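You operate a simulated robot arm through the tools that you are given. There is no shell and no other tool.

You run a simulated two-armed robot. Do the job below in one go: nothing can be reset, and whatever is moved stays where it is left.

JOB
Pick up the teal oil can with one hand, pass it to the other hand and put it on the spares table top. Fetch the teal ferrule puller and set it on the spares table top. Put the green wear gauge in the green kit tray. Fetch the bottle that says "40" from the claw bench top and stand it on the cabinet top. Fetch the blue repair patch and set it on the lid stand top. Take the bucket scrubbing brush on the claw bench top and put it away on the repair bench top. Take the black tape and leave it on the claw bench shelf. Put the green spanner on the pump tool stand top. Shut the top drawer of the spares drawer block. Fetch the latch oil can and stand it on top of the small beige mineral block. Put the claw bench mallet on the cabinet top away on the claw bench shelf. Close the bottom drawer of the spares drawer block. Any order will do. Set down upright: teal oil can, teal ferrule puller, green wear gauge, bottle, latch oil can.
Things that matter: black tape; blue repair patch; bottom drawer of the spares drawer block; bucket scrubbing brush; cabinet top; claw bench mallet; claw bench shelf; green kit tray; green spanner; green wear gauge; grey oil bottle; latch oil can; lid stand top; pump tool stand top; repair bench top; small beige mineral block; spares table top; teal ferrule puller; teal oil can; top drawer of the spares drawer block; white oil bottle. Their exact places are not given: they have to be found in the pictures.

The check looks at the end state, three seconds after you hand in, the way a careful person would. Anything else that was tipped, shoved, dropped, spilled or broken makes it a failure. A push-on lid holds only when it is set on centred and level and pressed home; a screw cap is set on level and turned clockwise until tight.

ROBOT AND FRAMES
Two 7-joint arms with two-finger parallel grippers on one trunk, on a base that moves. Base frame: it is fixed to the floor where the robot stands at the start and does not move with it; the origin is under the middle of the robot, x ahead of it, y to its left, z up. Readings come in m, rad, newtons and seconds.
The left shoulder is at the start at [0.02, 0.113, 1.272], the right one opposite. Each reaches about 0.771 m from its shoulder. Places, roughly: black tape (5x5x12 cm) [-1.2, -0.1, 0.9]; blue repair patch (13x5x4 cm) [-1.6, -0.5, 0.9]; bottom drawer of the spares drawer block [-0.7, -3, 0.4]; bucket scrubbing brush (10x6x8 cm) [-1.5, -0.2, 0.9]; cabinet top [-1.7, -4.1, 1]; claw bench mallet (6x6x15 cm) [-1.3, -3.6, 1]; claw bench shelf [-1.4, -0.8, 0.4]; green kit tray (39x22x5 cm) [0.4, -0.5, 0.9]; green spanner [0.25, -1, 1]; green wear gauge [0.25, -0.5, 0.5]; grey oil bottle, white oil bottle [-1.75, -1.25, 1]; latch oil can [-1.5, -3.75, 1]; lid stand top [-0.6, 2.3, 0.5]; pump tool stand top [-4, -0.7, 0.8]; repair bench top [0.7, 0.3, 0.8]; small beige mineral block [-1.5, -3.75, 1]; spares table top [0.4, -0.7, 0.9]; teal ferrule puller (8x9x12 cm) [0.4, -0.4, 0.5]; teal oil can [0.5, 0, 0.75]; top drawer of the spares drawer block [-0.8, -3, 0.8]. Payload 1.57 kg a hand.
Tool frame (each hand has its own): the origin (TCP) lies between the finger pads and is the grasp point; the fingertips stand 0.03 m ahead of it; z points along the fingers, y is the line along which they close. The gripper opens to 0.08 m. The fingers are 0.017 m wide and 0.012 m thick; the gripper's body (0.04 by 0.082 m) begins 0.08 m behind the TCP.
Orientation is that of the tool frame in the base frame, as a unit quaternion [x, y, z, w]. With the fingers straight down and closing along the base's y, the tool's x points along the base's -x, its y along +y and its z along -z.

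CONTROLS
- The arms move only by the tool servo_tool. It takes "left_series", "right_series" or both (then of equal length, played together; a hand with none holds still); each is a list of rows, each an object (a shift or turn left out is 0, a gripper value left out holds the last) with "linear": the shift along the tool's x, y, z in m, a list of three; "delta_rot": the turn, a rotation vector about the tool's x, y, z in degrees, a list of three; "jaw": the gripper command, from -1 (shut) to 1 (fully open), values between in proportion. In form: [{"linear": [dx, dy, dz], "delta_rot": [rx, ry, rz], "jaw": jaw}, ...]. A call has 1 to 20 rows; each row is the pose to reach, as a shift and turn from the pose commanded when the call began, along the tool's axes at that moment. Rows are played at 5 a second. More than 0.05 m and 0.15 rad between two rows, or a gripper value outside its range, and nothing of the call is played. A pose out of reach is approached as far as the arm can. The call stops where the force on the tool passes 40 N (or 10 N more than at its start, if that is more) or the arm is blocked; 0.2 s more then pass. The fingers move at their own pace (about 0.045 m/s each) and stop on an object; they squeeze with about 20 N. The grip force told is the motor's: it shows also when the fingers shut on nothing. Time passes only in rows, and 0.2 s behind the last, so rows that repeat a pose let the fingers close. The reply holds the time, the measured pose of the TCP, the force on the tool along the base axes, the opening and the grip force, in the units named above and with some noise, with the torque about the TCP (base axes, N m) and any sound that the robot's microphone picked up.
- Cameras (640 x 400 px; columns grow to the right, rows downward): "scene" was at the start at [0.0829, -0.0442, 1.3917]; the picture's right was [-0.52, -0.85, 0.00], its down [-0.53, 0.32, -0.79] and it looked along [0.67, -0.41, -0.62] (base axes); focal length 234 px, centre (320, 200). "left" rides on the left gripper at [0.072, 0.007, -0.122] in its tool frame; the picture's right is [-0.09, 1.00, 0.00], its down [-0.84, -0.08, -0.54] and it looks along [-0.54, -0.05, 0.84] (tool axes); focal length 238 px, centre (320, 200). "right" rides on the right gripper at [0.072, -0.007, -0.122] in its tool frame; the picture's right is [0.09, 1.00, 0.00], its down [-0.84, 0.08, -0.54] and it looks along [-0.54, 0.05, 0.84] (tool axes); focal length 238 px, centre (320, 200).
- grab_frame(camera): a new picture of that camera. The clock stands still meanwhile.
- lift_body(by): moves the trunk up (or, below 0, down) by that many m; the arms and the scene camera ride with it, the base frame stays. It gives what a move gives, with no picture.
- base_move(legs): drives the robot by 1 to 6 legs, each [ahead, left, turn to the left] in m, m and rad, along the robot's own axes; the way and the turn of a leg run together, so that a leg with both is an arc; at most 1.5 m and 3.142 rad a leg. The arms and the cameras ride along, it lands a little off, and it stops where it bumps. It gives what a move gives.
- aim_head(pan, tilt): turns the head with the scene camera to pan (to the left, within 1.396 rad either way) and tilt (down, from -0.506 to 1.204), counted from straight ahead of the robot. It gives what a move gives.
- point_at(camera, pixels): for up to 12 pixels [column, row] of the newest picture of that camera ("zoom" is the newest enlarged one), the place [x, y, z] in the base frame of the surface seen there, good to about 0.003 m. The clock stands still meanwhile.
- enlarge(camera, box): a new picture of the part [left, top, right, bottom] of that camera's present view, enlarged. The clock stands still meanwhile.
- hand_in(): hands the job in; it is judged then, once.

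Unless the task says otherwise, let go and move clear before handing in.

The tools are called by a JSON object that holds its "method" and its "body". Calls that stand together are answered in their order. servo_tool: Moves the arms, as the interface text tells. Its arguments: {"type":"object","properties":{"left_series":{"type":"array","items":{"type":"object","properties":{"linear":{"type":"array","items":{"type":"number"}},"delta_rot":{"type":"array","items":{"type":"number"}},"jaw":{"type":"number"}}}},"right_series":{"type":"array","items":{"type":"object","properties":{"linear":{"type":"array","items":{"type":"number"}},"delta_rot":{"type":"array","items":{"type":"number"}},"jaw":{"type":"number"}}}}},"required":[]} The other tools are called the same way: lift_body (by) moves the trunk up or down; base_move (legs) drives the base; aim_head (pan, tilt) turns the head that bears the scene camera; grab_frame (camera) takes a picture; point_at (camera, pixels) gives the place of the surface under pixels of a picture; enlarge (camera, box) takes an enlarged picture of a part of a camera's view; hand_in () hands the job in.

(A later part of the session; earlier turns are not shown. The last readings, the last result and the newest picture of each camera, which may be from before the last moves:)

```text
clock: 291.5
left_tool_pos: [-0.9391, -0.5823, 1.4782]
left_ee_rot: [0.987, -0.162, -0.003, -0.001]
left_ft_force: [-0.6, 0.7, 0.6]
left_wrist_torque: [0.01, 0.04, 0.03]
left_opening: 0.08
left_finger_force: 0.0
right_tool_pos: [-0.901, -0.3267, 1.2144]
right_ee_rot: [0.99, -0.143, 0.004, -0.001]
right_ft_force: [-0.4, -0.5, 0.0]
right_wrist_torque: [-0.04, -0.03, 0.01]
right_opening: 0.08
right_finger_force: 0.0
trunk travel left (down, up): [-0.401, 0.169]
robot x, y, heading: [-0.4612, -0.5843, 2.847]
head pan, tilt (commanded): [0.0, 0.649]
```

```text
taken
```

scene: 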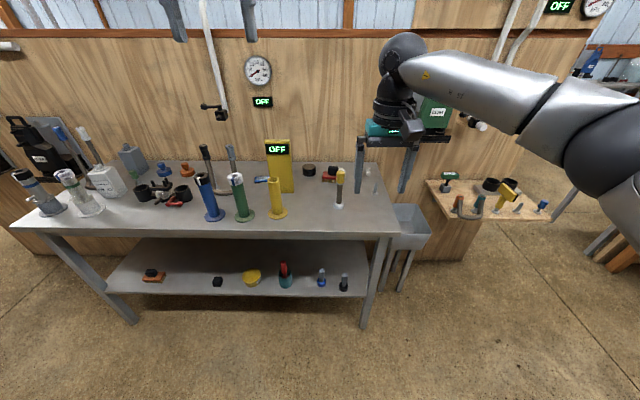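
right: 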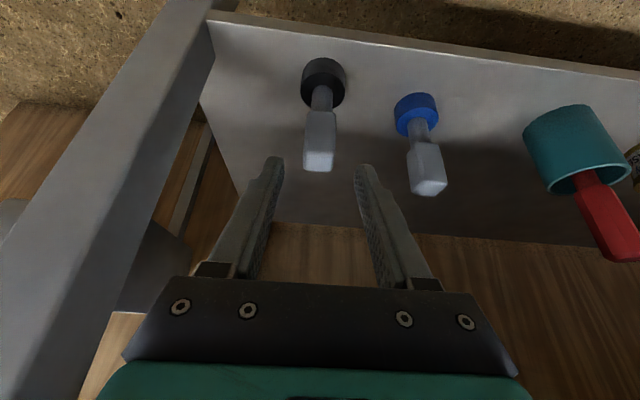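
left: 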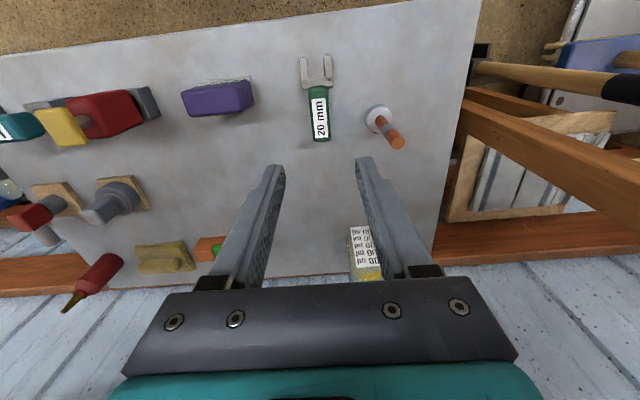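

The whole claw bench is visible now. I'll enlarge the area around the patch (262,178) and brush (329,175).

{"method": "enlarge", "body": {"camera": "scene", "box": [230, 130, 390, 230]}}

{"method": "point_at", "body": {"camera": "zoom", "pixels": [[100, 200], [150, 190], [125, 195], [400, 175], [390, 165], [385, 195], [430, 190], [450, 165], [200, 45], [200, 240], [440, 165], [315, 165]]}}

```text
4.00 times, centred on (310, 180) of scene
```

zoom: 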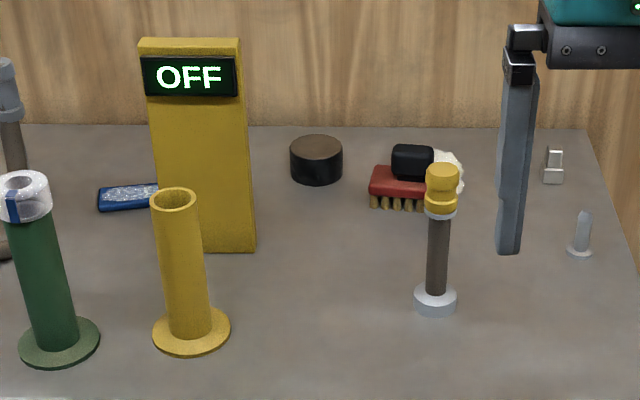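

```text
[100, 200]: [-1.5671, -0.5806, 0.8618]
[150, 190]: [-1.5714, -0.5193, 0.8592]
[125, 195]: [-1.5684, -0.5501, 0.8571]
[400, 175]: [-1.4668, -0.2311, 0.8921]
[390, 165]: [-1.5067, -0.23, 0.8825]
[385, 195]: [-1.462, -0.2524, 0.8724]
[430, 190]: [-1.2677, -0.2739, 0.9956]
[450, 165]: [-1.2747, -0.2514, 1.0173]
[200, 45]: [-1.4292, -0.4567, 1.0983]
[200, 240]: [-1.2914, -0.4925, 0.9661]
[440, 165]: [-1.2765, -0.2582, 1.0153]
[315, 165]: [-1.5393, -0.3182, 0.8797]
```

The patch (left end zoom 100,200) sits behind the yellow post, and the brush behind the yellow-headed stick. Before going closer I want to know my base's size, so I'll look down at it.

{"method": "aim_head", "body": {"pan": 0.0, "tilt": 1.2}}

{"method": "grab_frame", "body": {"camera": "scene"}}

{"method": "point_at", "body": {"camera": "scene", "pixels": [[320, 300], [320, 320], [320, 340], [320, 360], [320, 390], [270, 340], [370, 340], [250, 370], [390, 370], [320, 280]]}}

```text
clock: 292.5
left_tool_pos: [-0.941, -0.5816, 1.4785]
left_ee_rot: [0.987, -0.162, -0.002, -0.001]
left_ft_force: [-0.6, -0.6, -1.3]
left_wrist_torque: [-0.01, -0.01, 0.0]
left_opening: 0.0798
left_finger_force: 0.2
right_tool_pos: [-0.9012, -0.3264, 1.2138]
right_ee_rot: [0.99, -0.143, 0.003, 0.001]
right_ft_force: [-0.2, 0.6, -0.4]
right_wrist_torque: [0.02, 0.01, 0.01]
right_opening: 0.0799
right_finger_force: 0.0
trunk travel left (down, up): [-0.401, 0.169]
robot x, y, heading: [-0.4603, -0.5867, 2.843]
head pan, tilt (commanded): [0.0, 1.201]
```

```text
taken
```

scene: 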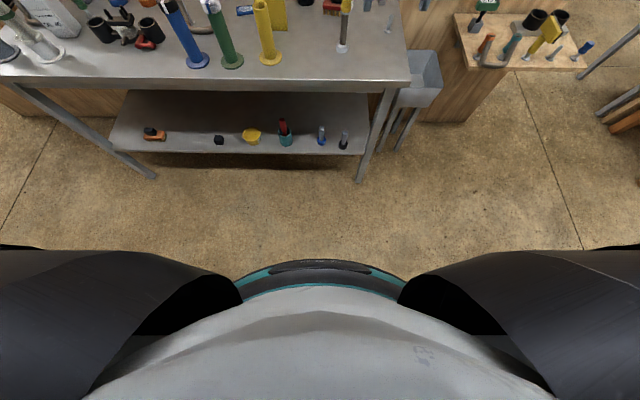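

```text
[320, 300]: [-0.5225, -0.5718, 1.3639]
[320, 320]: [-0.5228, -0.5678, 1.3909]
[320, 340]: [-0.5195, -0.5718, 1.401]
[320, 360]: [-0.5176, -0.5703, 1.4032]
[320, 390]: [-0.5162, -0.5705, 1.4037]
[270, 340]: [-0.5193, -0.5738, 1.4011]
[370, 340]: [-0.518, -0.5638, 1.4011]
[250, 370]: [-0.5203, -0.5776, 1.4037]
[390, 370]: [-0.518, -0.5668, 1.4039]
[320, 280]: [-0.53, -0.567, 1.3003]
```

{"method": "point_at", "body": {"camera": "scene", "pixels": [[320, 263], [320, 268], [262, 278], [378, 278], [250, 287], [390, 285], [240, 282], [400, 290], [270, 268], [370, 266]]}}

```text
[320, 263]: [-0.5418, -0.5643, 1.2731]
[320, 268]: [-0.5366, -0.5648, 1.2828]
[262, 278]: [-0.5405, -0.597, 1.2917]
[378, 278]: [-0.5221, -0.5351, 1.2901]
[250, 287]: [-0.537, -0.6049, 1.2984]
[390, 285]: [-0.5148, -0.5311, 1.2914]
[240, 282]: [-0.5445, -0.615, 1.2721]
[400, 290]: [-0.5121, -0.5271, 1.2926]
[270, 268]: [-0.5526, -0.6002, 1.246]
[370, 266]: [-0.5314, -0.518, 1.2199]
```

Those are chest points, not the base. I'll roll the left hand by 90° (needed for the patch anyway); its camera then also shows my base.

{"method": "servo_tool", "body": {"left_series": [{"delta_rot": [0, 0, 7.5], "jaw": 1}, {"delta_rot": [0, 0, 15]}, {"delta_rot": [0, 0, 22.5]}, {"delta_rot": [0, 0, 30]}, {"delta_rot": [0, 0, 37.5]}, {"delta_rot": [0, 0, 45]}, {"delta_rot": [0, 0, 52.5]}, {"delta_rot": [0, 0, 60]}, {"delta_rot": [0, 0, 67.5]}, {"delta_rot": [0, 0, 75]}, {"delta_rot": [0, 0, 82.5]}, {"delta_rot": [0, 0, 90]}]}}

{"method": "grab_frame", "body": {"camera": "left"}}

```text
clock: 295.1
left_tool_pos: [-0.9405, -0.5821, 1.4781]
left_ee_rot: [-0.583, 0.812, 0.002, -0.001]
left_ft_force: [-0.8, -0.1, 0.2]
left_wrist_torque: [0.01, 0.02, 0.02]
left_opening: 0.0798
left_finger_force: 0.1
right_tool_pos: [-0.9012, -0.3262, 1.2145]
right_ee_rot: [0.99, -0.143, 0.003, 0.0]
right_ft_force: [-0.1, 0.2, 1.0]
right_wrist_torque: [-0.01, 0.01, 0.0]
right_opening: 0.0801
right_finger_force: 0.1
trunk travel left (down, up): [-0.401, 0.169]
robot x, y, heading: [-0.4609, -0.5846, 2.85]
head pan, tilt (commanded): [0.0, 1.201]
```

```text
taken
```

left: 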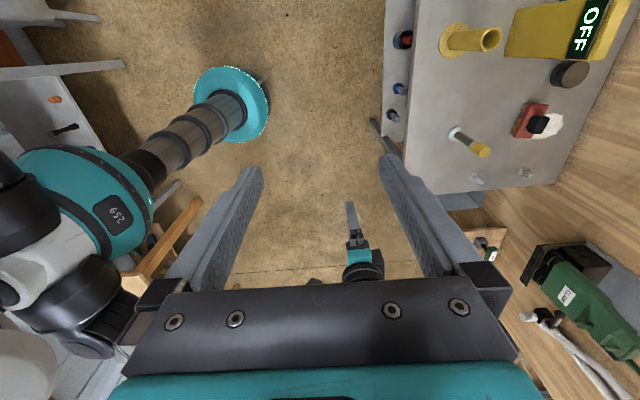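

{"method": "point_at", "body": {"camera": "left", "pixels": [[262, 95], [258, 120], [245, 135], [240, 75], [215, 75], [255, 85], [265, 110], [268, 98], [225, 110]]}}

```text
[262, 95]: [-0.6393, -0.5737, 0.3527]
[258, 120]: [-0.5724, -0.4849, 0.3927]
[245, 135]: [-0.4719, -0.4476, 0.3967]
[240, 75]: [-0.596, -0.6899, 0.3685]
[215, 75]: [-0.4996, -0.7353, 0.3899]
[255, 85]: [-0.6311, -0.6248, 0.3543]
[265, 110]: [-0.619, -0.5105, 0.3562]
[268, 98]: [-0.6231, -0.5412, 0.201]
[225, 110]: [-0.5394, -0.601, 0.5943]
```

My base is a drum of radius ~0.18 m and height ~0.39, so I must keep its front clear of the shelf edge. I'll move closer (base centre ~0.35 m from the bench edge) with hands high and inspect the patch with the left camera.

{"method": "base_move", "body": {"legs": [[0.38, 0.165, -0.02]]}}

{"method": "grab_frame", "body": {"camera": "left"}}

{"method": "aim_head", "body": {"pan": 0.1, "tilt": 0.75}}

{"method": "grab_frame", "body": {"camera": "scene"}}

```text
clock: 297.7
left_tool_pos: [-1.3593, -0.6066, 1.4782]
left_ee_rot: [-0.572, 0.82, 0.002, -0.002]
left_ft_force: [-0.5, 0.6, 0.1]
left_wrist_torque: [-0.01, 0.02, 0.02]
left_opening: 0.08
left_finger_force: 0.1
right_tool_pos: [-1.3138, -0.3526, 1.2141]
right_ee_rot: [0.988, -0.155, 0.003, 0.001]
right_ft_force: [-0.4, 0.3, 0.0]
right_wrist_torque: [0.01, 0.0, 0.02]
right_opening: 0.0799
right_finger_force: 0.0
trunk travel left (down, up): [-0.401, 0.169]
robot x, y, heading: [-0.8788, -0.6281, 2.82]
head pan, tilt (commanded): [0.0, 1.201]
```

```text
taken
```

left: 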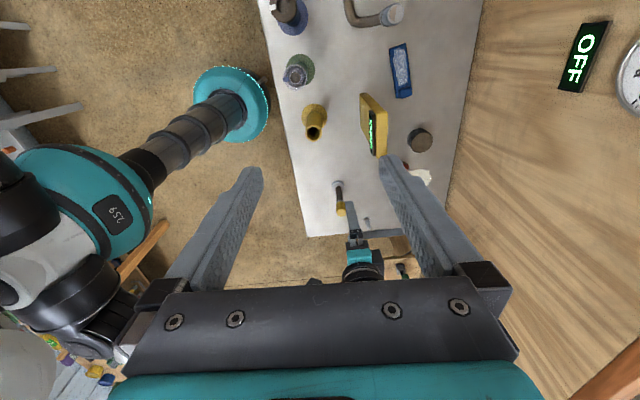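

```text
clock: 298.6
left_tool_pos: [-1.359, -0.606, 1.4792]
left_ee_rot: [-0.573, 0.82, 0.003, -0.001]
left_ft_force: [0.0, 0.1, -1.6]
left_wrist_torque: [0.03, 0.0, -0.02]
left_opening: 0.0799
left_finger_force: 0.0
right_tool_pos: [-1.3148, -0.3524, 1.2136]
right_ee_rot: [0.988, -0.156, 0.002, 0.0]
right_ft_force: [0.7, 1.4, 0.5]
right_wrist_torque: [-0.01, 0.02, -0.03]
right_opening: 0.0804
right_finger_force: 0.1
trunk travel left (down, up): [-0.401, 0.169]
robot x, y, heading: [-0.8819, -0.6292, 2.816]
head pan, tilt (commanded): [0.099, 0.75]
```

```text
taken
```

scene: 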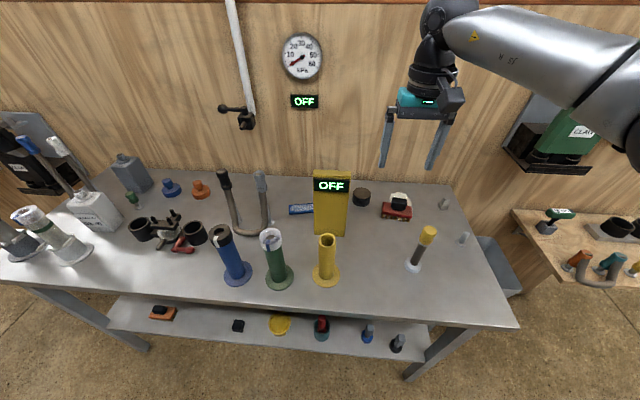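

The left camera shows the blue patch from above at (401,70), clear of the post (375,125). I'll zoom and measure it.

{"method": "enlarge", "body": {"camera": "left", "box": [330, 20, 474, 150]}}

{"method": "point_at", "body": {"camera": "left", "pixels": [[391, 47], [408, 43], [395, 97], [412, 95], [401, 70], [398, 60], [404, 85], [385, 150], [365, 95], [370, 125], [420, 138], [296, 72]]}}

```text
3.08 times, centred on (402, 85) of left
```

zoom: 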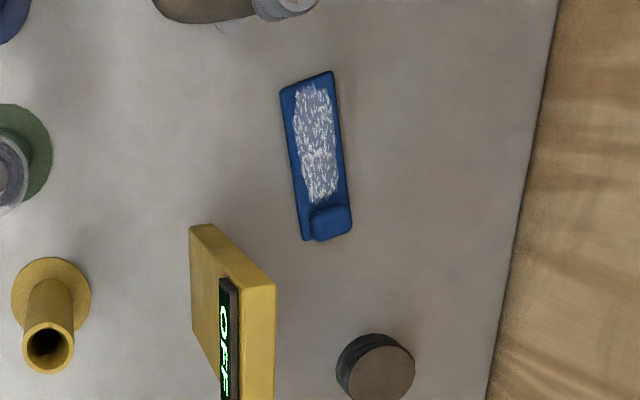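

```text
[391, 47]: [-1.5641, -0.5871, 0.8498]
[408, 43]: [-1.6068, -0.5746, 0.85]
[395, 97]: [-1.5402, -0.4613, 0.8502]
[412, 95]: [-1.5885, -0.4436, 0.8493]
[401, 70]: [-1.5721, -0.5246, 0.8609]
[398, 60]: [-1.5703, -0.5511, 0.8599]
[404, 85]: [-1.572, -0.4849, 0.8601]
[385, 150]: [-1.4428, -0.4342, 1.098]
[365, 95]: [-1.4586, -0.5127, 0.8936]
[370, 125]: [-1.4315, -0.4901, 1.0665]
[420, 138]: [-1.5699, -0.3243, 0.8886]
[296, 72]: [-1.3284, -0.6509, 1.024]
```

The patch is a thin 13×5 cm plate with a knob, centre [-1.575,-0.517], long axis at ~80°. I'll raise the right hand, move 14 cm closer, and lower the trunk so the left hand can reach it vertically.

{"method": "servo_tool", "body": {"right_series": [{"linear": [0, 0, -0.04]}, {"linear": [0, 0, -0.08]}, {"linear": [0, 0, -0.12]}], "left_series": [{"linear": [0, 0, 0], "delta_rot": [0, 0, -4]}, {"linear": [0, 0, 0], "delta_rot": [0, 0, -8]}, {"linear": [0, 0, 0], "delta_rot": [0, 0, -10]}]}}

{"method": "base_move", "body": {"legs": [[0.14, 0, 0]]}}

{"method": "lift_body", "body": {"by": -0.12}}

{"method": "grab_frame", "body": {"camera": "left"}}

{"method": "grab_frame", "body": {"camera": "scene"}}

```text
clock: 299.4
left_tool_pos: [-1.3586, -0.6082, 1.4792]
left_ee_rot: [-0.643, 0.766, 0.003, -0.001]
left_ft_force: [0.5, 0.2, -0.7]
left_wrist_torque: [-0.02, 0.04, 0.01]
left_opening: 0.08
left_finger_force: 0.0
right_tool_pos: [-1.3123, -0.3521, 1.3375]
right_ee_rot: [0.988, -0.156, 0.002, 0.0]
right_ft_force: [0.6, 0.2, 0.1]
right_wrist_torque: [-0.01, -0.01, 0.03]
right_opening: 0.08
right_finger_force: 0.0
trunk travel left (down, up): [-0.401, 0.169]
robot x, y, heading: [-0.8805, -0.6263, 2.82]
head pan, tilt (commanded): [0.099, 0.75]
```

```text
clock: 300.7
left_tool_pos: [-1.4926, -0.5638, 1.4779]
left_ee_rot: [-0.643, 0.766, 0.002, -0.002]
left_ft_force: [0.3, 0.3, 0.7]
left_wrist_torque: [-0.05, -0.02, -0.01]
left_opening: 0.0799
left_finger_force: 0.0
right_tool_pos: [-1.4465, -0.3077, 1.3358]
right_ee_rot: [0.988, -0.155, 0.003, 0.0]
right_ft_force: [-0.9, 0.3, -0.4]
right_wrist_torque: [-0.03, -0.02, -0.02]
right_opening: 0.0799
right_finger_force: 0.1
trunk travel left (down, up): [-0.401, 0.169]
robot x, y, heading: [-1.0108, -0.5804, 2.824]
head pan, tilt (commanded): [0.099, 0.75]
```

```text
clock: 302.2
left_tool_pos: [-1.4921, -0.5632, 1.3594]
left_ee_rot: [-0.643, 0.766, 0.003, -0.002]
left_ft_force: [0.8, 0.2, -0.8]
left_wrist_torque: [-0.01, -0.02, 0.01]
left_opening: 0.08
left_finger_force: 0.0
right_tool_pos: [-1.447, -0.308, 1.217]
right_ee_rot: [0.988, -0.154, 0.003, 0.0]
right_ft_force: [-0.5, 0.4, -1.1]
right_wrist_torque: [0.0, 0.02, 0.04]
right_opening: 0.08
right_finger_force: 0.0
trunk travel left (down, up): [-0.281, 0.289]
robot x, y, heading: [-1.0134, -0.5843, 2.821]
head pan, tilt (commanded): [0.099, 0.75]
```

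```text
taken
```

left: 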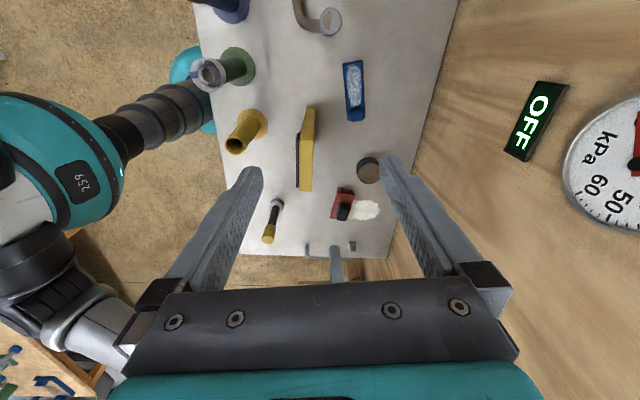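

```text
taken
```

scene: 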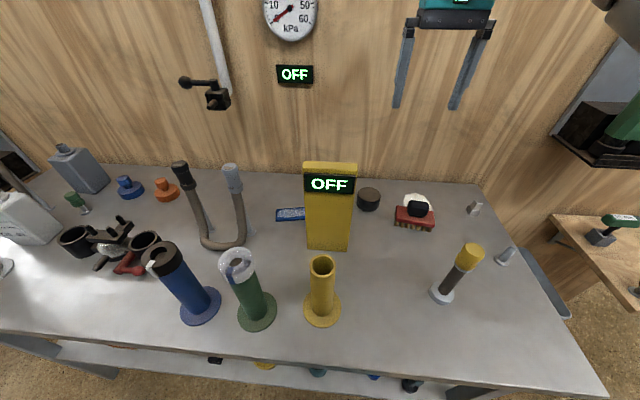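

I'm 0.20 m from the edge without contact. The patch is at (354,90) in the left view, aligned with the tool. I'll re-measure it from this view.

{"method": "enlarge", "body": {"camera": "left", "box": [300, 40, 412, 140]}}

{"method": "point_at", "body": {"camera": "left", "pixels": [[345, 64], [361, 62], [349, 121], [365, 119], [353, 80], [354, 95], [357, 113], [354, 113], [362, 113], [310, 125], [303, 108], [314, 108]]}}

```text
4.00 times, centred on (356, 90) of left
```

zoom: 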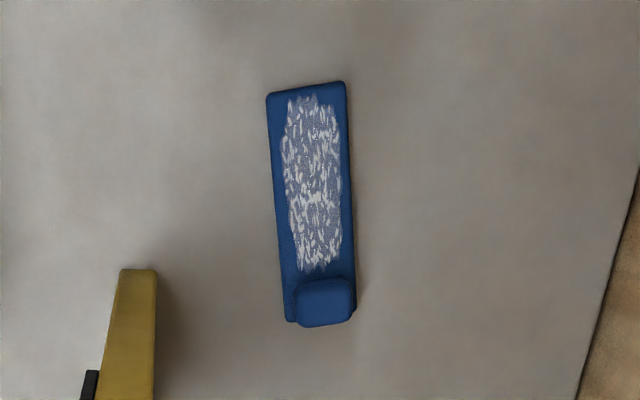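

```text
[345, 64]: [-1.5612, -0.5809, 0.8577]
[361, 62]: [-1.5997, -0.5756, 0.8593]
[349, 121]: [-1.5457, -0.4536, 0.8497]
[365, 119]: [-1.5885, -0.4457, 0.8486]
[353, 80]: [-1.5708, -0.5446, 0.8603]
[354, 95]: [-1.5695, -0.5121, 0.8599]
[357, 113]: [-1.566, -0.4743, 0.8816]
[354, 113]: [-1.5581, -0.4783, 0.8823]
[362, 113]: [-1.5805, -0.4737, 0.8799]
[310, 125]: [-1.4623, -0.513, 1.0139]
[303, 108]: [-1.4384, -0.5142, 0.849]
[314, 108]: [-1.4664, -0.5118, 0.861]
```

The plate's grasp point is [-1.572,-0.508] with top z 0.86. I'll nudge 1.5 cm closer, lower the trunk 5 cm, then move above it at z 1.1 and check.

{"method": "base_move", "body": {"legs": [[0.015, 0, 0]]}}

{"method": "lift_body", "body": {"by": -0.05}}

{"method": "servo_tool", "body": {"left_series": [{"linear": [-0.01, 0.018, 0.02], "delta_rot": [0, 0, -1.2], "jaw": 1}, {"linear": [-0.02, 0.036, 0.05], "delta_rot": [0, 0, -2.4]}, {"linear": [-0.03, 0.055, 0.08], "delta_rot": [0, 0, -3.5]}, {"linear": [-0.04, 0.073, 0.11], "delta_rot": [0, 0, -3.5]}, {"linear": [-0.04, 0.073, 0.15], "delta_rot": [0, 0, -3.5]}, {"linear": [-0.04, 0.073, 0.19], "delta_rot": [0, 0, -3.5]}, {"linear": [-0.04, 0.073, 0.21], "delta_rot": [0, 0, -3.5]}, {"linear": [-0.04, 0.073, 0.21], "delta_rot": [0, 0, -3.5]}]}}

{"method": "grab_frame", "body": {"camera": "left"}}

{"method": "grab_frame", "body": {"camera": "scene"}}

```text
clock: 303.0
left_tool_pos: [-1.5082, -0.5585, 1.3601]
left_ee_rot: [-0.642, 0.766, 0.003, -0.002]
left_ft_force: [0.6, 0.4, -0.4]
left_wrist_torque: [-0.01, -0.03, -0.01]
left_opening: 0.0798
left_finger_force: 0.0
right_tool_pos: [-1.4614, -0.3033, 1.216]
right_ee_rot: [0.988, -0.155, 0.002, 0.0]
right_ft_force: [0.7, 0.8, 0.0]
right_wrist_torque: [0.0, -0.03, 0.0]
right_opening: 0.0798
right_finger_force: 0.1
trunk travel left (down, up): [-0.281, 0.289]
robot x, y, heading: [-1.0281, -0.5782, 2.824]
head pan, tilt (commanded): [0.099, 0.75]
```

```text
clock: 303.9
left_tool_pos: [-1.5057, -0.559, 1.3086]
left_ee_rot: [-0.643, 0.766, 0.003, -0.001]
left_ft_force: [0.0, 0.7, -0.2]
left_wrist_torque: [-0.01, -0.01, -0.02]
left_opening: 0.0799
left_finger_force: 0.1
right_tool_pos: [-1.4597, -0.3033, 1.1649]
right_ee_rot: [0.988, -0.155, 0.002, 0.0]
right_ft_force: [0.4, -0.5, -0.4]
right_wrist_torque: [-0.01, 0.01, -0.02]
right_opening: 0.08
right_finger_force: 0.0
trunk travel left (down, up): [-0.231, 0.339]
robot x, y, heading: [-1.0267, -0.5778, 2.821]
head pan, tilt (commanded): [0.099, 0.75]
```

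```text
clock: 305.7
left_tool_pos: [-1.5732, -0.5075, 1.1005]
left_ee_rot: [-0.666, 0.746, 0.004, -0.003]
left_ft_force: [0.0, 0.1, 0.4]
left_wrist_torque: [-0.01, -0.01, -0.04]
left_opening: 0.0802
left_finger_force: 0.2
left hand out of reach, approached as far as the arm can: row 3, 4
right_tool_pos: [-1.4608, -0.3031, 1.166]
right_ee_rot: [0.988, -0.155, 0.003, 0.0]
right_ft_force: [-0.4, -0.3, 0.5]
right_wrist_torque: [-0.01, 0.02, -0.02]
right_opening: 0.0801
right_finger_force: 0.0
trunk travel left (down, up): [-0.231, 0.339]
robot x, y, heading: [-1.029, -0.5799, 2.819]
head pan, tilt (commanded): [0.099, 0.75]
```

```text
taken
```

left: 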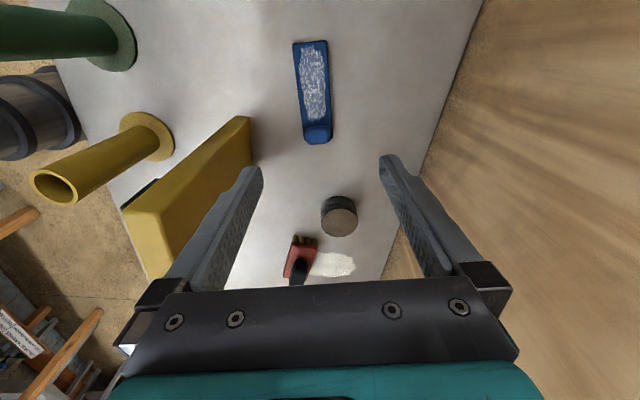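

```text
taken
```

scene: 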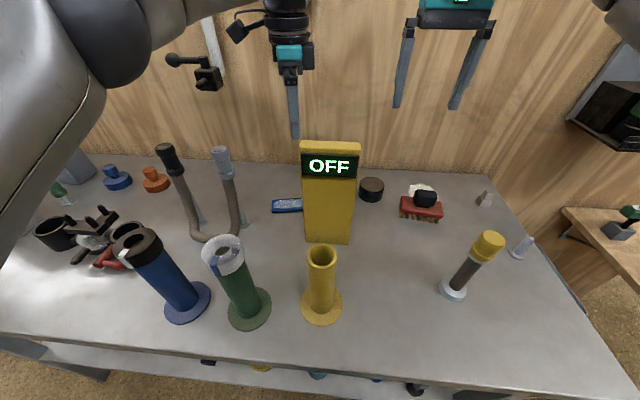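

The hand is above the plate (expected grip pixel (320,106), plate centre ≈315). I'll shift 5 mm toward the robot and descend to z 0.886.

{"method": "servo_tool", "body": {"left_series": [{"linear": [0, -0.005, 0.04], "jaw": 1}, {"linear": [0, -0.005, 0.08]}, {"linear": [0, -0.005, 0.12]}, {"linear": [0, -0.005, 0.16]}, {"linear": [0, -0.005, 0.19]}, {"linear": [0, -0.005, 0.205]}, {"linear": [0, -0.005, 0.205]}]}}

{"method": "grab_frame", "body": {"camera": "left"}}

```text
clock: 307.3
left_tool_pos: [-1.5688, -0.5064, 0.8945]
left_ee_rot: [-0.666, 0.746, 0.003, -0.002]
left_ft_force: [0.1, -0.4, 1.1]
left_wrist_torque: [0.0, 0.01, 0.0]
left_opening: 0.0801
left_finger_force: 0.1
right_tool_pos: [-1.4597, -0.3026, 1.1668]
right_ee_rot: [0.988, -0.155, 0.003, 0.001]
right_ft_force: [-0.1, 0.7, 0.5]
right_wrist_torque: [0.02, 0.03, 0.0]
right_opening: 0.0801
right_finger_force: 0.2
trunk travel left (down, up): [-0.231, 0.339]
robot x, y, heading: [-1.0265, -0.5798, 2.826]
head pan, tilt (commanded): [0.099, 0.75]
```

```text
taken
```

left: 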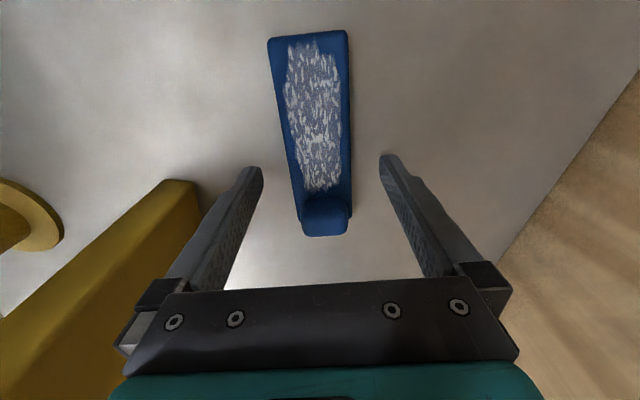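

The plate lies centred between the fingertips. I'll descend the last 1 cm and close.

{"method": "servo_tool", "body": {"left_series": [{"linear": [0, 0, 0.006], "jaw": 1}, {"linear": [0, 0, 0.0105]}, {"linear": [0, 0, 0.0105]}, {"linear": [0, 0, 0.0105], "jaw": -1}, {"linear": [0, 0, 0.0105], "jaw": -1}, {"linear": [0, 0, 0.0105], "jaw": -1}, {"linear": [0, 0, 0.0105], "jaw": -1}, {"linear": [0, 0, 0.0105], "jaw": -1}]}}

{"method": "grab_frame", "body": {"camera": "left"}}

```text
clock: 309.1
left_tool_pos: [-1.5687, -0.5059, 0.883]
left_ee_rot: [-0.666, 0.746, 0.003, 0.0]
left_ft_force: [-0.3, 0.6, 0.3]
left_wrist_torque: [0.01, 0.03, -0.01]
left_opening: 0.0449
left_finger_force: 19.7
right_tool_pos: [-1.4601, -0.3034, 1.1667]
right_ee_rot: [0.988, -0.156, 0.003, 0.001]
right_ft_force: [-0.7, -0.3, -0.9]
right_wrist_torque: [0.01, 0.0, 0.02]
right_opening: 0.08
right_finger_force: 0.0
trunk travel left (down, up): [-0.231, 0.339]
robot x, y, heading: [-1.0263, -0.5775, 2.82]
head pan, tilt (commanded): [0.099, 0.75]
```

```text
taken
```

left: 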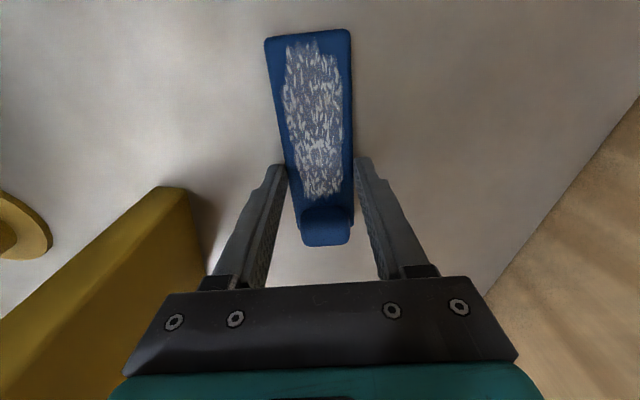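

Gripped at 0.045. I'll lift straight up.

{"method": "servo_tool", "body": {"left_series": [{"linear": [0, 0, -0.02], "jaw": -1}, {"linear": [0, 0, -0.05]}, {"linear": [0, 0, -0.09]}, {"linear": [0, 0, -0.13]}, {"linear": [0, 0, -0.17]}, {"linear": [0, 0, -0.21]}]}}

{"method": "lift_body", "body": {"by": 0.25}}

{"method": "grab_frame", "body": {"camera": "left"}}

```text
clock: 310.5
left_tool_pos: [-1.5654, -0.5066, 1.0924]
left_ee_rot: [-0.666, 0.746, 0.002, -0.001]
left_ft_force: [0.1, 1.2, 0.1]
left_wrist_torque: [-0.01, 0.01, 0.02]
left_opening: 0.0453
left_finger_force: 20.0
right_tool_pos: [-1.4597, -0.3033, 1.1661]
right_ee_rot: [0.988, -0.154, 0.002, 0.001]
right_ft_force: [0.0, 0.6, 0.1]
right_wrist_torque: [0.02, -0.01, -0.01]
right_opening: 0.08
right_finger_force: 0.0
trunk travel left (down, up): [-0.231, 0.339]
robot x, y, heading: [-1.0232, -0.5742, 2.819]
head pan, tilt (commanded): [0.099, 0.75]
```

```text
clock: 313.1
left_tool_pos: [-1.5667, -0.5062, 1.3423]
left_ee_rot: [-0.666, 0.746, 0.003, -0.002]
left_ft_force: [0.4, -0.4, -1.1]
left_wrist_torque: [0.03, -0.02, -0.02]
left_opening: 0.045
left_finger_force: 20.1
right_tool_pos: [-1.4602, -0.3034, 1.4151]
right_ee_rot: [0.988, -0.154, 0.002, 0.001]
right_ft_force: [1.0, -0.4, 0.2]
right_wrist_torque: [0.02, 0.04, 0.03]
right_opening: 0.0803
right_finger_force: 0.0
trunk travel left (down, up): [-0.481, 0.089]
robot x, y, heading: [-1.0243, -0.5757, 2.822]
head pan, tilt (commanded): [0.099, 0.75]
```

```text
taken
```

left: 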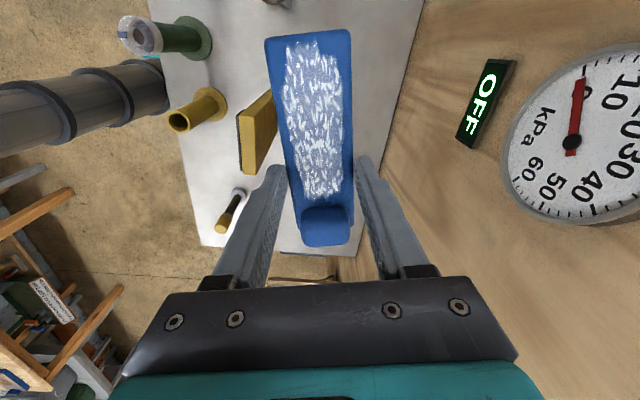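

The patch is held. Now the brush with the right hand: I'll retract/raise the left hand, strafe right 9.5 cm and look with the right camera.

{"method": "servo_tool", "body": {"left_series": [{"linear": [0, -0.03, -0.02], "jaw": -1}, {"linear": [0, -0.06, -0.04]}, {"linear": [0, -0.09, -0.06]}, {"linear": [0, -0.12, -0.08]}, {"linear": [0, -0.15, -0.1]}]}}

{"method": "base_move", "body": {"legs": [[0, -0.095, 0]]}}

{"method": "lift_body", "body": {"by": -0.22}}

{"method": "grab_frame", "body": {"camera": "right"}}

{"method": "grab_frame", "body": {"camera": "scene"}}

```text
clock: 314.3
left_tool_pos: [-1.4156, -0.5222, 1.4403]
left_ee_rot: [-0.666, 0.746, 0.002, -0.001]
left_ft_force: [0.2, 0.6, 0.1]
left_wrist_torque: [-0.01, 0.02, 0.01]
left_opening: 0.045
left_finger_force: 19.4
right_tool_pos: [-1.4594, -0.3033, 1.4166]
right_ee_rot: [0.988, -0.154, 0.002, -0.001]
right_ft_force: [0.5, 0.4, 0.3]
right_wrist_torque: [-0.02, 0.01, 0.01]
right_opening: 0.0798
right_finger_force: 0.1
trunk travel left (down, up): [-0.481, 0.089]
robot x, y, heading: [-1.0284, -0.5783, 2.82]
head pan, tilt (commanded): [0.099, 0.75]
```

```text
clock: 315.4
left_tool_pos: [-1.3873, -0.4288, 1.4409]
left_ee_rot: [-0.666, 0.746, 0.003, -0.001]
left_ft_force: [-0.1, 0.6, 0.4]
left_wrist_torque: [0.0, -0.01, -0.01]
left_opening: 0.0454
left_finger_force: 20.4
right_tool_pos: [-1.4298, -0.2128, 1.4154]
right_ee_rot: [0.988, -0.155, 0.002, 0.0]
right_ft_force: [0.6, 0.1, -0.9]
right_wrist_torque: [-0.01, 0.01, -0.01]
right_opening: 0.0799
right_finger_force: 0.1
trunk travel left (down, up): [-0.481, 0.089]
robot x, y, heading: [-0.9947, -0.4879, 2.815]
head pan, tilt (commanded): [0.099, 0.75]
```

```text
clock: 317.8
left_tool_pos: [-1.3867, -0.4305, 1.2208]
left_ee_rot: [-0.666, 0.746, 0.002, -0.002]
left_ft_force: [0.9, -1.2, -1.6]
left_wrist_torque: [0.0, 0.0, -0.01]
left_opening: 0.045
left_finger_force: 20.2
right_tool_pos: [-1.43, -0.2129, 1.1958]
right_ee_rot: [0.988, -0.155, 0.003, 0.0]
right_ft_force: [0.4, 0.1, -1.6]
right_wrist_torque: [-0.03, -0.02, 0.0]
right_opening: 0.0799
right_finger_force: 0.1
trunk travel left (down, up): [-0.261, 0.309]
robot x, y, heading: [-0.9963, -0.488, 2.82]
head pan, tilt (commanded): [0.099, 0.75]
```

```text
taken
```

right: 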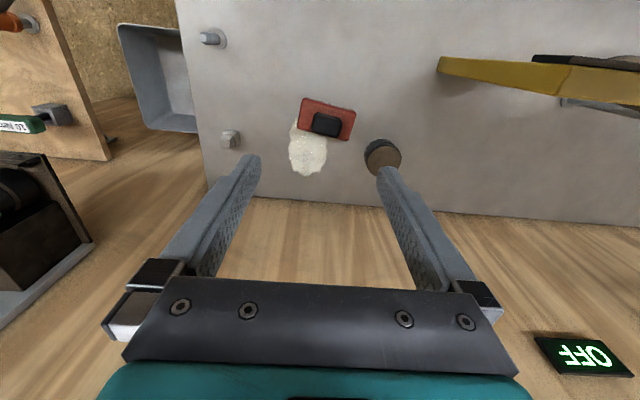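

```text
taken
```

scene: 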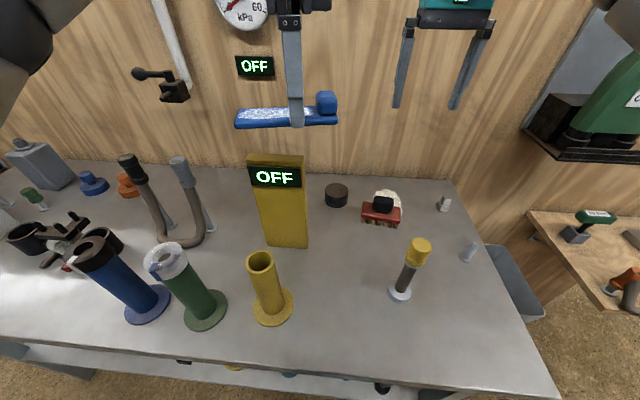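

The brush is at (326,118) in the right view. I'll zoom and measure the knob and its orientation.

{"method": "enlarge", "body": {"camera": "right", "box": [276, 80, 376, 160]}}

{"method": "point_at", "body": {"camera": "right", "pixels": [[326, 120], [316, 118], [338, 126], [326, 113], [326, 133], [305, 104], [350, 112], [300, 120], [346, 134], [326, 126], [384, 155]]}}

```text
5.00 times, centred on (326, 120) of right
```

zoom: 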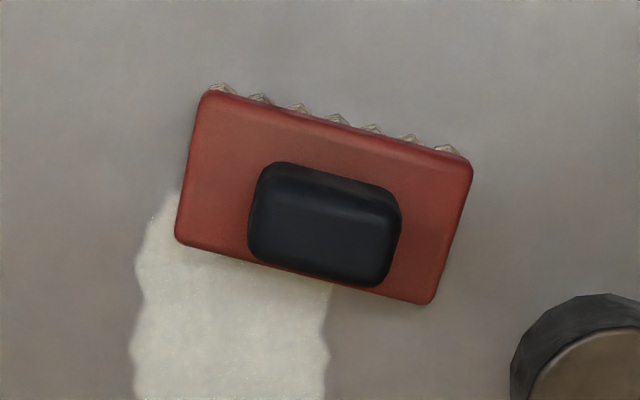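

```text
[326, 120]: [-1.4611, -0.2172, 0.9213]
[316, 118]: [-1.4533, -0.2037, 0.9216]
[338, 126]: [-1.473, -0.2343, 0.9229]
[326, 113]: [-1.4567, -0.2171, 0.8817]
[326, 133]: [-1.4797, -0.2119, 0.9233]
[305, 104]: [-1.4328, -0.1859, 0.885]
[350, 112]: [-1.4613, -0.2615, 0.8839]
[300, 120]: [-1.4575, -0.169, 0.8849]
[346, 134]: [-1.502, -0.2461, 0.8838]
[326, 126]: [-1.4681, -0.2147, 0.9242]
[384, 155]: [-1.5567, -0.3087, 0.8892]
```

The knob (top z 0.923) is centred at [-1.466,-0.2155], long axis at ~63°. I'll rotate 9°, move over it and descend to z≈0.98, then check.

{"method": "servo_tool", "body": {"right_series": [{"linear": [-0.01, 0.004, 0.03], "delta_rot": [0, 0, 3], "jaw": 1}, {"linear": [-0.02, 0.008, 0.06], "delta_rot": [0, 0, 6]}, {"linear": [-0.0335, 0.0135, 0.1], "delta_rot": [0, 0, 9]}, {"linear": [-0.0335, 0.0135, 0.14], "delta_rot": [0, 0, 9]}, {"linear": [-0.0335, 0.0135, 0.18], "delta_rot": [0, 0, 9]}, {"linear": [-0.0335, 0.0135, 0.215], "delta_rot": [0, 0, 9]}, {"linear": [-0.0335, 0.0135, 0.215], "delta_rot": [0, 0, 9]}]}}

{"method": "grab_frame", "body": {"camera": "right"}}

```text
clock: 319.4
left_tool_pos: [-1.386, -0.4315, 1.2196]
left_ee_rot: [-0.666, 0.746, 0.002, -0.001]
left_ft_force: [-0.2, 0.0, -0.4]
left_wrist_torque: [0.02, 0.0, -0.02]
left_opening: 0.0451
left_finger_force: 19.3
right_tool_pos: [-1.4652, -0.2168, 0.9812]
right_ee_rot: [0.973, -0.232, 0.002, 0.0]
right_ft_force: [-0.1, 0.5, 0.7]
right_wrist_torque: [0.0, 0.02, -0.03]
right_opening: 0.0801
right_finger_force: 0.1
trunk travel left (down, up): [-0.261, 0.309]
robot x, y, heading: [-0.9945, -0.4883, 2.823]
head pan, tilt (commanded): [0.099, 0.75]
```

```text
taken
```

right: 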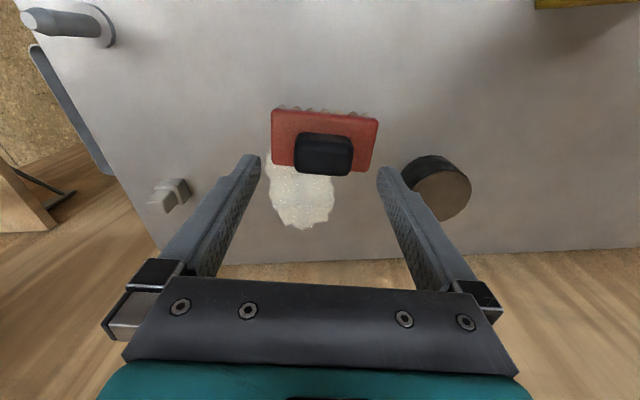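

The knob is centred at (323,153). I'll descend 6 cm and close on it.

{"method": "servo_tool", "body": {"right_series": [{"linear": [0, 0, 0.02], "jaw": 1}, {"linear": [0, 0, 0.04]}, {"linear": [0, 0, 0.059]}, {"linear": [0, 0, 0.059]}, {"linear": [0, 0, 0.059], "jaw": -1}, {"linear": [0, 0, 0.059], "jaw": -1}, {"linear": [0, 0, 0.059], "jaw": -1}, {"linear": [0, 0, 0.059], "jaw": -1}]}}

{"method": "servo_tool", "body": {"right_series": [{"linear": [0, 0, -0.02], "jaw": -1}, {"linear": [0, 0, -0.05]}, {"linear": [0, 0, -0.08]}]}}

{"method": "grab_frame", "body": {"camera": "right"}}

```text
clock: 321.1
left_tool_pos: [-1.387, -0.4305, 1.2209]
left_ee_rot: [-0.666, 0.746, 0.002, -0.001]
left_ft_force: [-0.1, -0.2, -1.0]
left_wrist_torque: [0.02, 0.01, 0.01]
left_opening: 0.0451
left_finger_force: 19.8
right_tool_pos: [-1.4648, -0.216, 0.9198]
right_ee_rot: [0.973, -0.232, 0.004, 0.0]
right_ft_force: [0.4, -0.3, 0.1]
right_wrist_torque: [-0.02, -0.01, 0.01]
right_opening: 0.0497
right_finger_force: 20.0
trunk travel left (down, up): [-0.261, 0.309]
robot x, y, heading: [-0.9949, -0.4869, 2.82]
head pan, tilt (commanded): [0.099, 0.75]
```

```text
clock: 321.9
left_tool_pos: [-1.3879, -0.4299, 1.2206]
left_ee_rot: [-0.666, 0.746, 0.002, -0.002]
left_ft_force: [0.0, 0.2, -0.7]
left_wrist_torque: [0.0, -0.01, 0.01]
left_opening: 0.0452
left_finger_force: 20.2
right_tool_pos: [-1.4659, -0.2173, 1.0058]
right_ee_rot: [0.973, -0.232, 0.002, 0.0]
right_ft_force: [-0.6, -0.5, -1.5]
right_wrist_torque: [-0.01, -0.02, -0.04]
right_opening: 0.0497
right_finger_force: 20.4
trunk travel left (down, up): [-0.261, 0.309]
robot x, y, heading: [-0.9988, -0.4889, 2.819]
head pan, tilt (commanded): [0.099, 0.75]
```

```text
taken
```

right: 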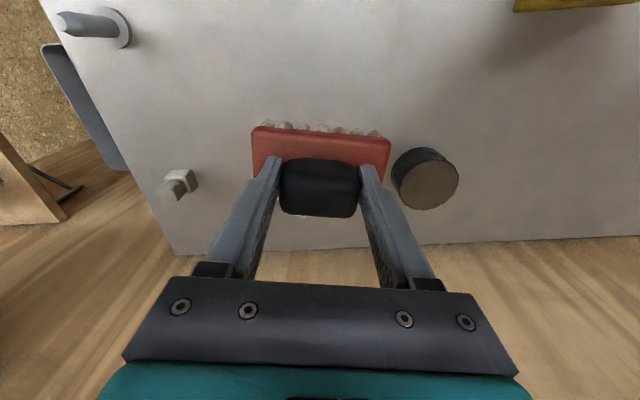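

The brush is lifted in the right hand (opening 0.050). I'll raise the trunk, back out and check the spot it left.

{"method": "lift_body", "body": {"by": 0.25}}

{"method": "base_move", "body": {"legs": [[-0.45, 0, 0]]}}

{"method": "grab_frame", "body": {"camera": "scene"}}

{"method": "grab_frame", "body": {"camera": "right"}}

```text
clock: 324.5
left_tool_pos: [-1.3869, -0.4305, 1.4702]
left_ee_rot: [-0.666, 0.746, 0.003, -0.002]
left_ft_force: [-0.6, -0.8, -0.2]
left_wrist_torque: [-0.02, 0.01, 0.0]
left_opening: 0.0451
left_finger_force: 20.0
right_tool_pos: [-1.4661, -0.2164, 1.255]
right_ee_rot: [0.973, -0.232, 0.002, 0.0]
right_ft_force: [-0.1, -0.4, -1.3]
right_wrist_torque: [0.02, -0.01, 0.0]
right_opening: 0.0498
right_finger_force: 20.1
trunk travel left (down, up): [-0.511, 0.059]
robot x, y, heading: [-0.9984, -0.4927, 2.822]
head pan, tilt (commanded): [0.099, 0.75]
```

```text
clock: 327.3
left_tool_pos: [-0.9536, -0.5731, 1.4701]
left_ee_rot: [-0.663, 0.748, 0.002, -0.001]
left_ft_force: [0.0, -0.4, -0.6]
left_wrist_torque: [0.0, 0.0, -0.02]
left_opening: 0.0452
left_finger_force: 19.8
right_tool_pos: [-1.0297, -0.3587, 1.2545]
right_ee_rot: [0.972, -0.235, 0.003, -0.001]
right_ft_force: [-0.2, -0.2, -1.4]
right_wrist_torque: [0.02, 0.02, -0.02]
right_opening: 0.0497
right_finger_force: 19.9
trunk travel left (down, up): [-0.511, 0.059]
robot x, y, heading: [-0.5675, -0.6366, 2.814]
head pan, tilt (commanded): [0.099, 0.75]
```

```text
taken
```

scene: 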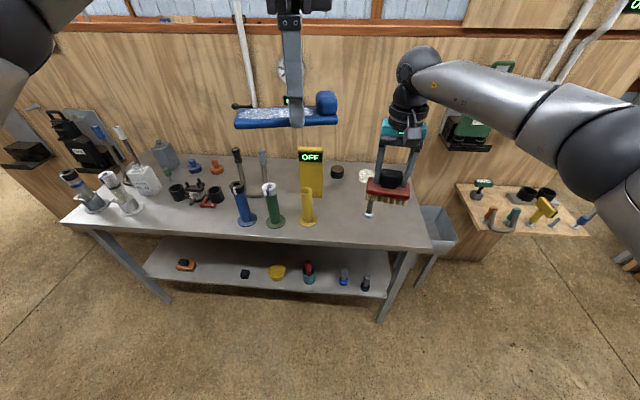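

```text
taken
```

right: 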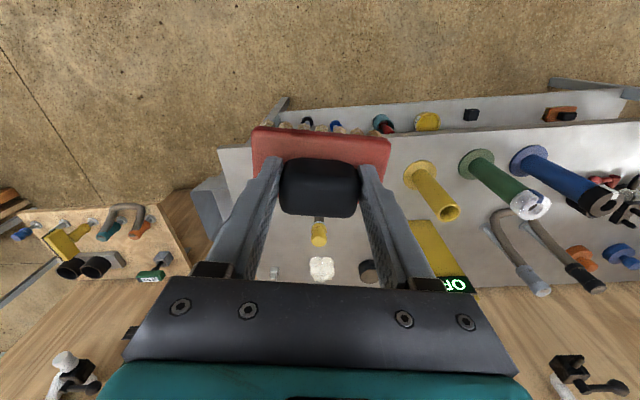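

The foam stays on the bench; patch and brush are both held. Now to the lid stand: turn right to face +y and drive up to look at it.

{"method": "base_move", "body": {"legs": [[0, 0, -1.23], [0.9, 0, 0], [0.75, 0, 0]]}}

{"method": "aim_head", "body": {"pan": 0.0, "tilt": 0.6}}

{"method": "grab_frame", "body": {"camera": "scene"}}

```text
clock: 338.8
left_tool_pos: [-0.7419, 1.4216, 1.4702]
left_ee_rot: [-0.13, 0.992, 0.002, 0.0]
left_ft_force: [0.7, 0.4, -1.0]
left_wrist_torque: [0.01, -0.03, -0.04]
left_opening: 0.045
left_finger_force: 19.8
right_tool_pos: [-0.5685, 1.5711, 1.2553]
right_ee_rot: [-0.673, 0.74, -0.003, -0.001]
right_ft_force: [0.2, -0.1, -2.2]
right_wrist_torque: [-0.03, -0.02, -0.07]
right_opening: 0.0498
right_finger_force: 20.1
trunk travel left (down, up): [-0.511, 0.059]
robot x, y, heading: [-0.6539, 1.0397, 1.628]
head pan, tilt (commanded): [0.099, 0.75]
```

```text
clock: 339.4
left_tool_pos: [-0.7418, 1.4208, 1.4704]
left_ee_rot: [-0.129, 0.992, 0.002, 0.0]
left_ft_force: [-0.4, 0.1, -0.9]
left_wrist_torque: [-0.03, 0.04, -0.02]
left_opening: 0.0452
left_finger_force: 19.6
right_tool_pos: [-0.5687, 1.5711, 1.2544]
right_ee_rot: [-0.672, 0.74, -0.002, -0.002]
right_ft_force: [-0.4, -0.2, -0.7]
right_wrist_torque: [0.01, -0.02, 0.0]
right_opening: 0.0499
right_finger_force: 20.5
trunk travel left (down, up): [-0.511, 0.059]
robot x, y, heading: [-0.6548, 1.035, 1.621]
head pan, tilt (commanded): [0.0, 0.6]
```

```text
taken
```

scene: 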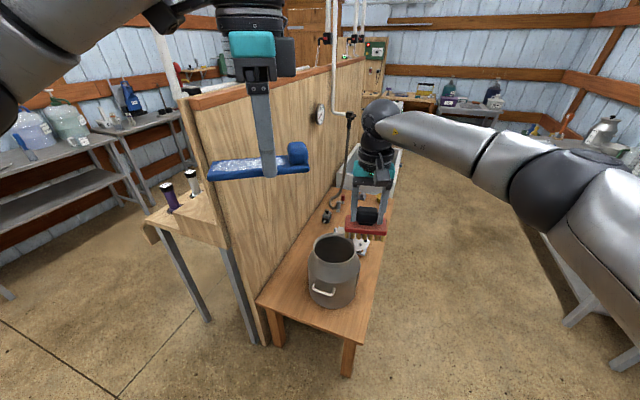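

The lid stand is the low brown table along the partition with a pot near its end (335,270). I'll zoom and measure it.

{"method": "enlarge", "body": {"camera": "scene", "box": [240, 160, 430, 350]}}

{"method": "point_at", "body": {"camera": "scene", "pixels": [[262, 303], [360, 338], [385, 215], [330, 210], [325, 215], [330, 240], [362, 243], [372, 300], [380, 250], [300, 300], [390, 195], [360, 300]]}}

```text
2.11 times, centred on (335, 255) of scene
```

zoom: 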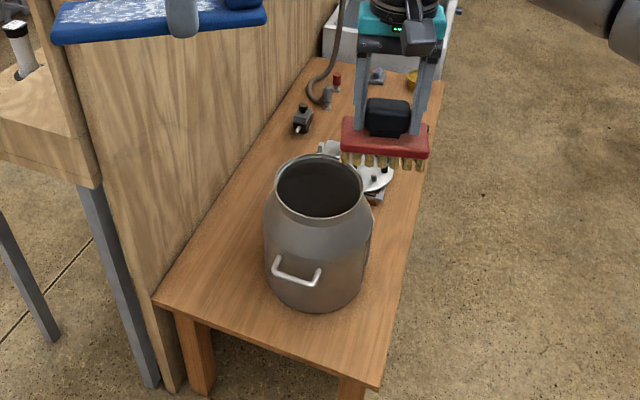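

```text
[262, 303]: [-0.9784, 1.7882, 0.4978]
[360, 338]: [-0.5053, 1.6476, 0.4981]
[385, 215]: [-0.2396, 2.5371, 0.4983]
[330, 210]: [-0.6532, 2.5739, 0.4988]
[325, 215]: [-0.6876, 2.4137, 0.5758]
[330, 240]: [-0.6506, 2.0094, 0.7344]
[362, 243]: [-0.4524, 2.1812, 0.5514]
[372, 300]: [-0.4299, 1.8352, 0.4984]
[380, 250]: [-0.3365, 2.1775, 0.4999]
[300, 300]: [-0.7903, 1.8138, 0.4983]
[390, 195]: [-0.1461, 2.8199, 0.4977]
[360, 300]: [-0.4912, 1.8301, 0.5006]
```

The lid stand top is z 0.498; its near-right corner [-0.505,1.648] region is free of the pot. I'll square up to it and position so the left hand sits over that corner.

{"method": "base_move", "body": {"legs": [[0, 0, -0.338], [0.23, -0.02, 0]]}}

{"method": "lift_body", "body": {"by": -0.4}}

{"method": "aim_head", "body": {"pan": 0.1, "tilt": 0.75}}

{"method": "grab_frame", "body": {"camera": "left"}}

{"method": "grab_frame", "body": {"camera": "scene"}}

```text
clock: 342.2
left_tool_pos: [-0.5314, 1.6369, 1.4697]
left_ee_rot: [0.035, 0.999, 0.003, 0.001]
left_ft_force: [0.7, 0.1, -0.5]
left_wrist_torque: [-0.03, 0.04, -0.02]
left_opening: 0.0448
left_finger_force: 19.9
right_tool_pos: [-0.3218, 1.7233, 1.2546]
right_ee_rot: [-0.543, 0.84, -0.002, -0.002]
right_ft_force: [-0.5, 0.0, -1.2]
right_wrist_torque: [-0.03, 0.03, 0.0]
right_opening: 0.0496
right_finger_force: 19.8
trunk travel left (down, up): [-0.511, 0.059]
robot x, y, heading: [-0.5691, 1.247, 1.295]
head pan, tilt (commanded): [0.0, 0.6]
```

```text
clock: 346.0
left_tool_pos: [-0.5331, 1.6372, 1.0702]
left_ee_rot: [0.035, 0.999, 0.002, 0.001]
left_ft_force: [0.2, -0.1, 0.0]
left_wrist_torque: [0.01, -0.01, 0.01]
left_opening: 0.0451
left_finger_force: 19.7
right_tool_pos: [-0.3229, 1.7228, 0.8556]
right_ee_rot: [-0.542, 0.84, -0.003, -0.001]
right_ft_force: [0.7, 0.8, -1.7]
right_wrist_torque: [0.01, -0.02, 0.01]
right_opening: 0.0494
right_finger_force: 19.6
trunk travel left (down, up): [-0.111, 0.459]
robot x, y, heading: [-0.5725, 1.2442, 1.298]
head pan, tilt (commanded): [0.0, 0.6]
```

```text
clock: 346.7
left_tool_pos: [-0.5314, 1.6354, 1.0706]
left_ee_rot: [0.034, 0.999, 0.002, 0.001]
left_ft_force: [0.1, -0.5, -0.4]
left_wrist_torque: [0.0, -0.01, -0.01]
left_opening: 0.0451
left_finger_force: 20.1
right_tool_pos: [-0.3201, 1.7244, 0.8549]
right_ee_rot: [-0.543, 0.84, -0.003, -0.001]
right_ft_force: [0.3, -0.2, -1.7]
right_wrist_torque: [-0.04, -0.02, -0.01]
right_opening: 0.0497
right_finger_force: 19.6
trunk travel left (down, up): [-0.111, 0.459]
robot x, y, heading: [-0.5704, 1.2422, 1.296]
head pan, tilt (commanded): [0.099, 0.75]
```

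```text
taken
```

left: 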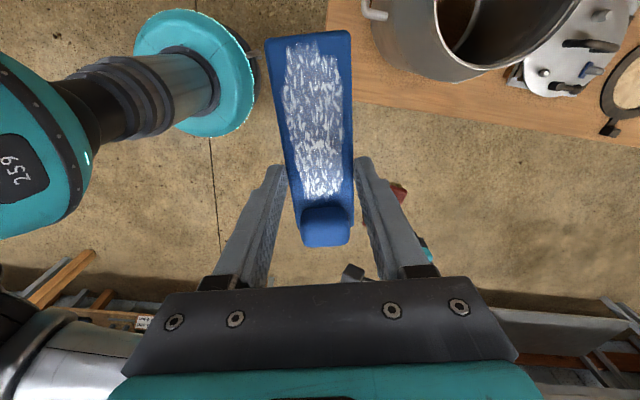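

```text
taken
```

scene: 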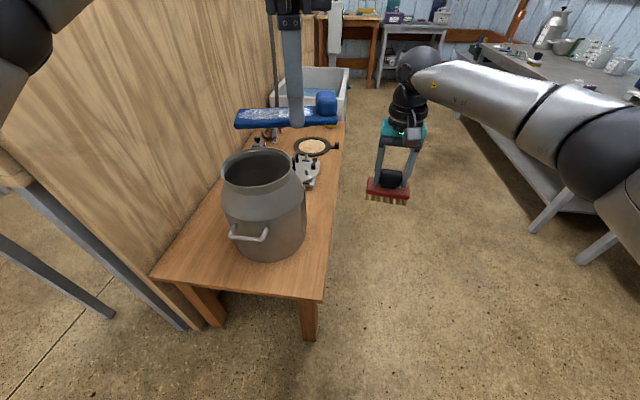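

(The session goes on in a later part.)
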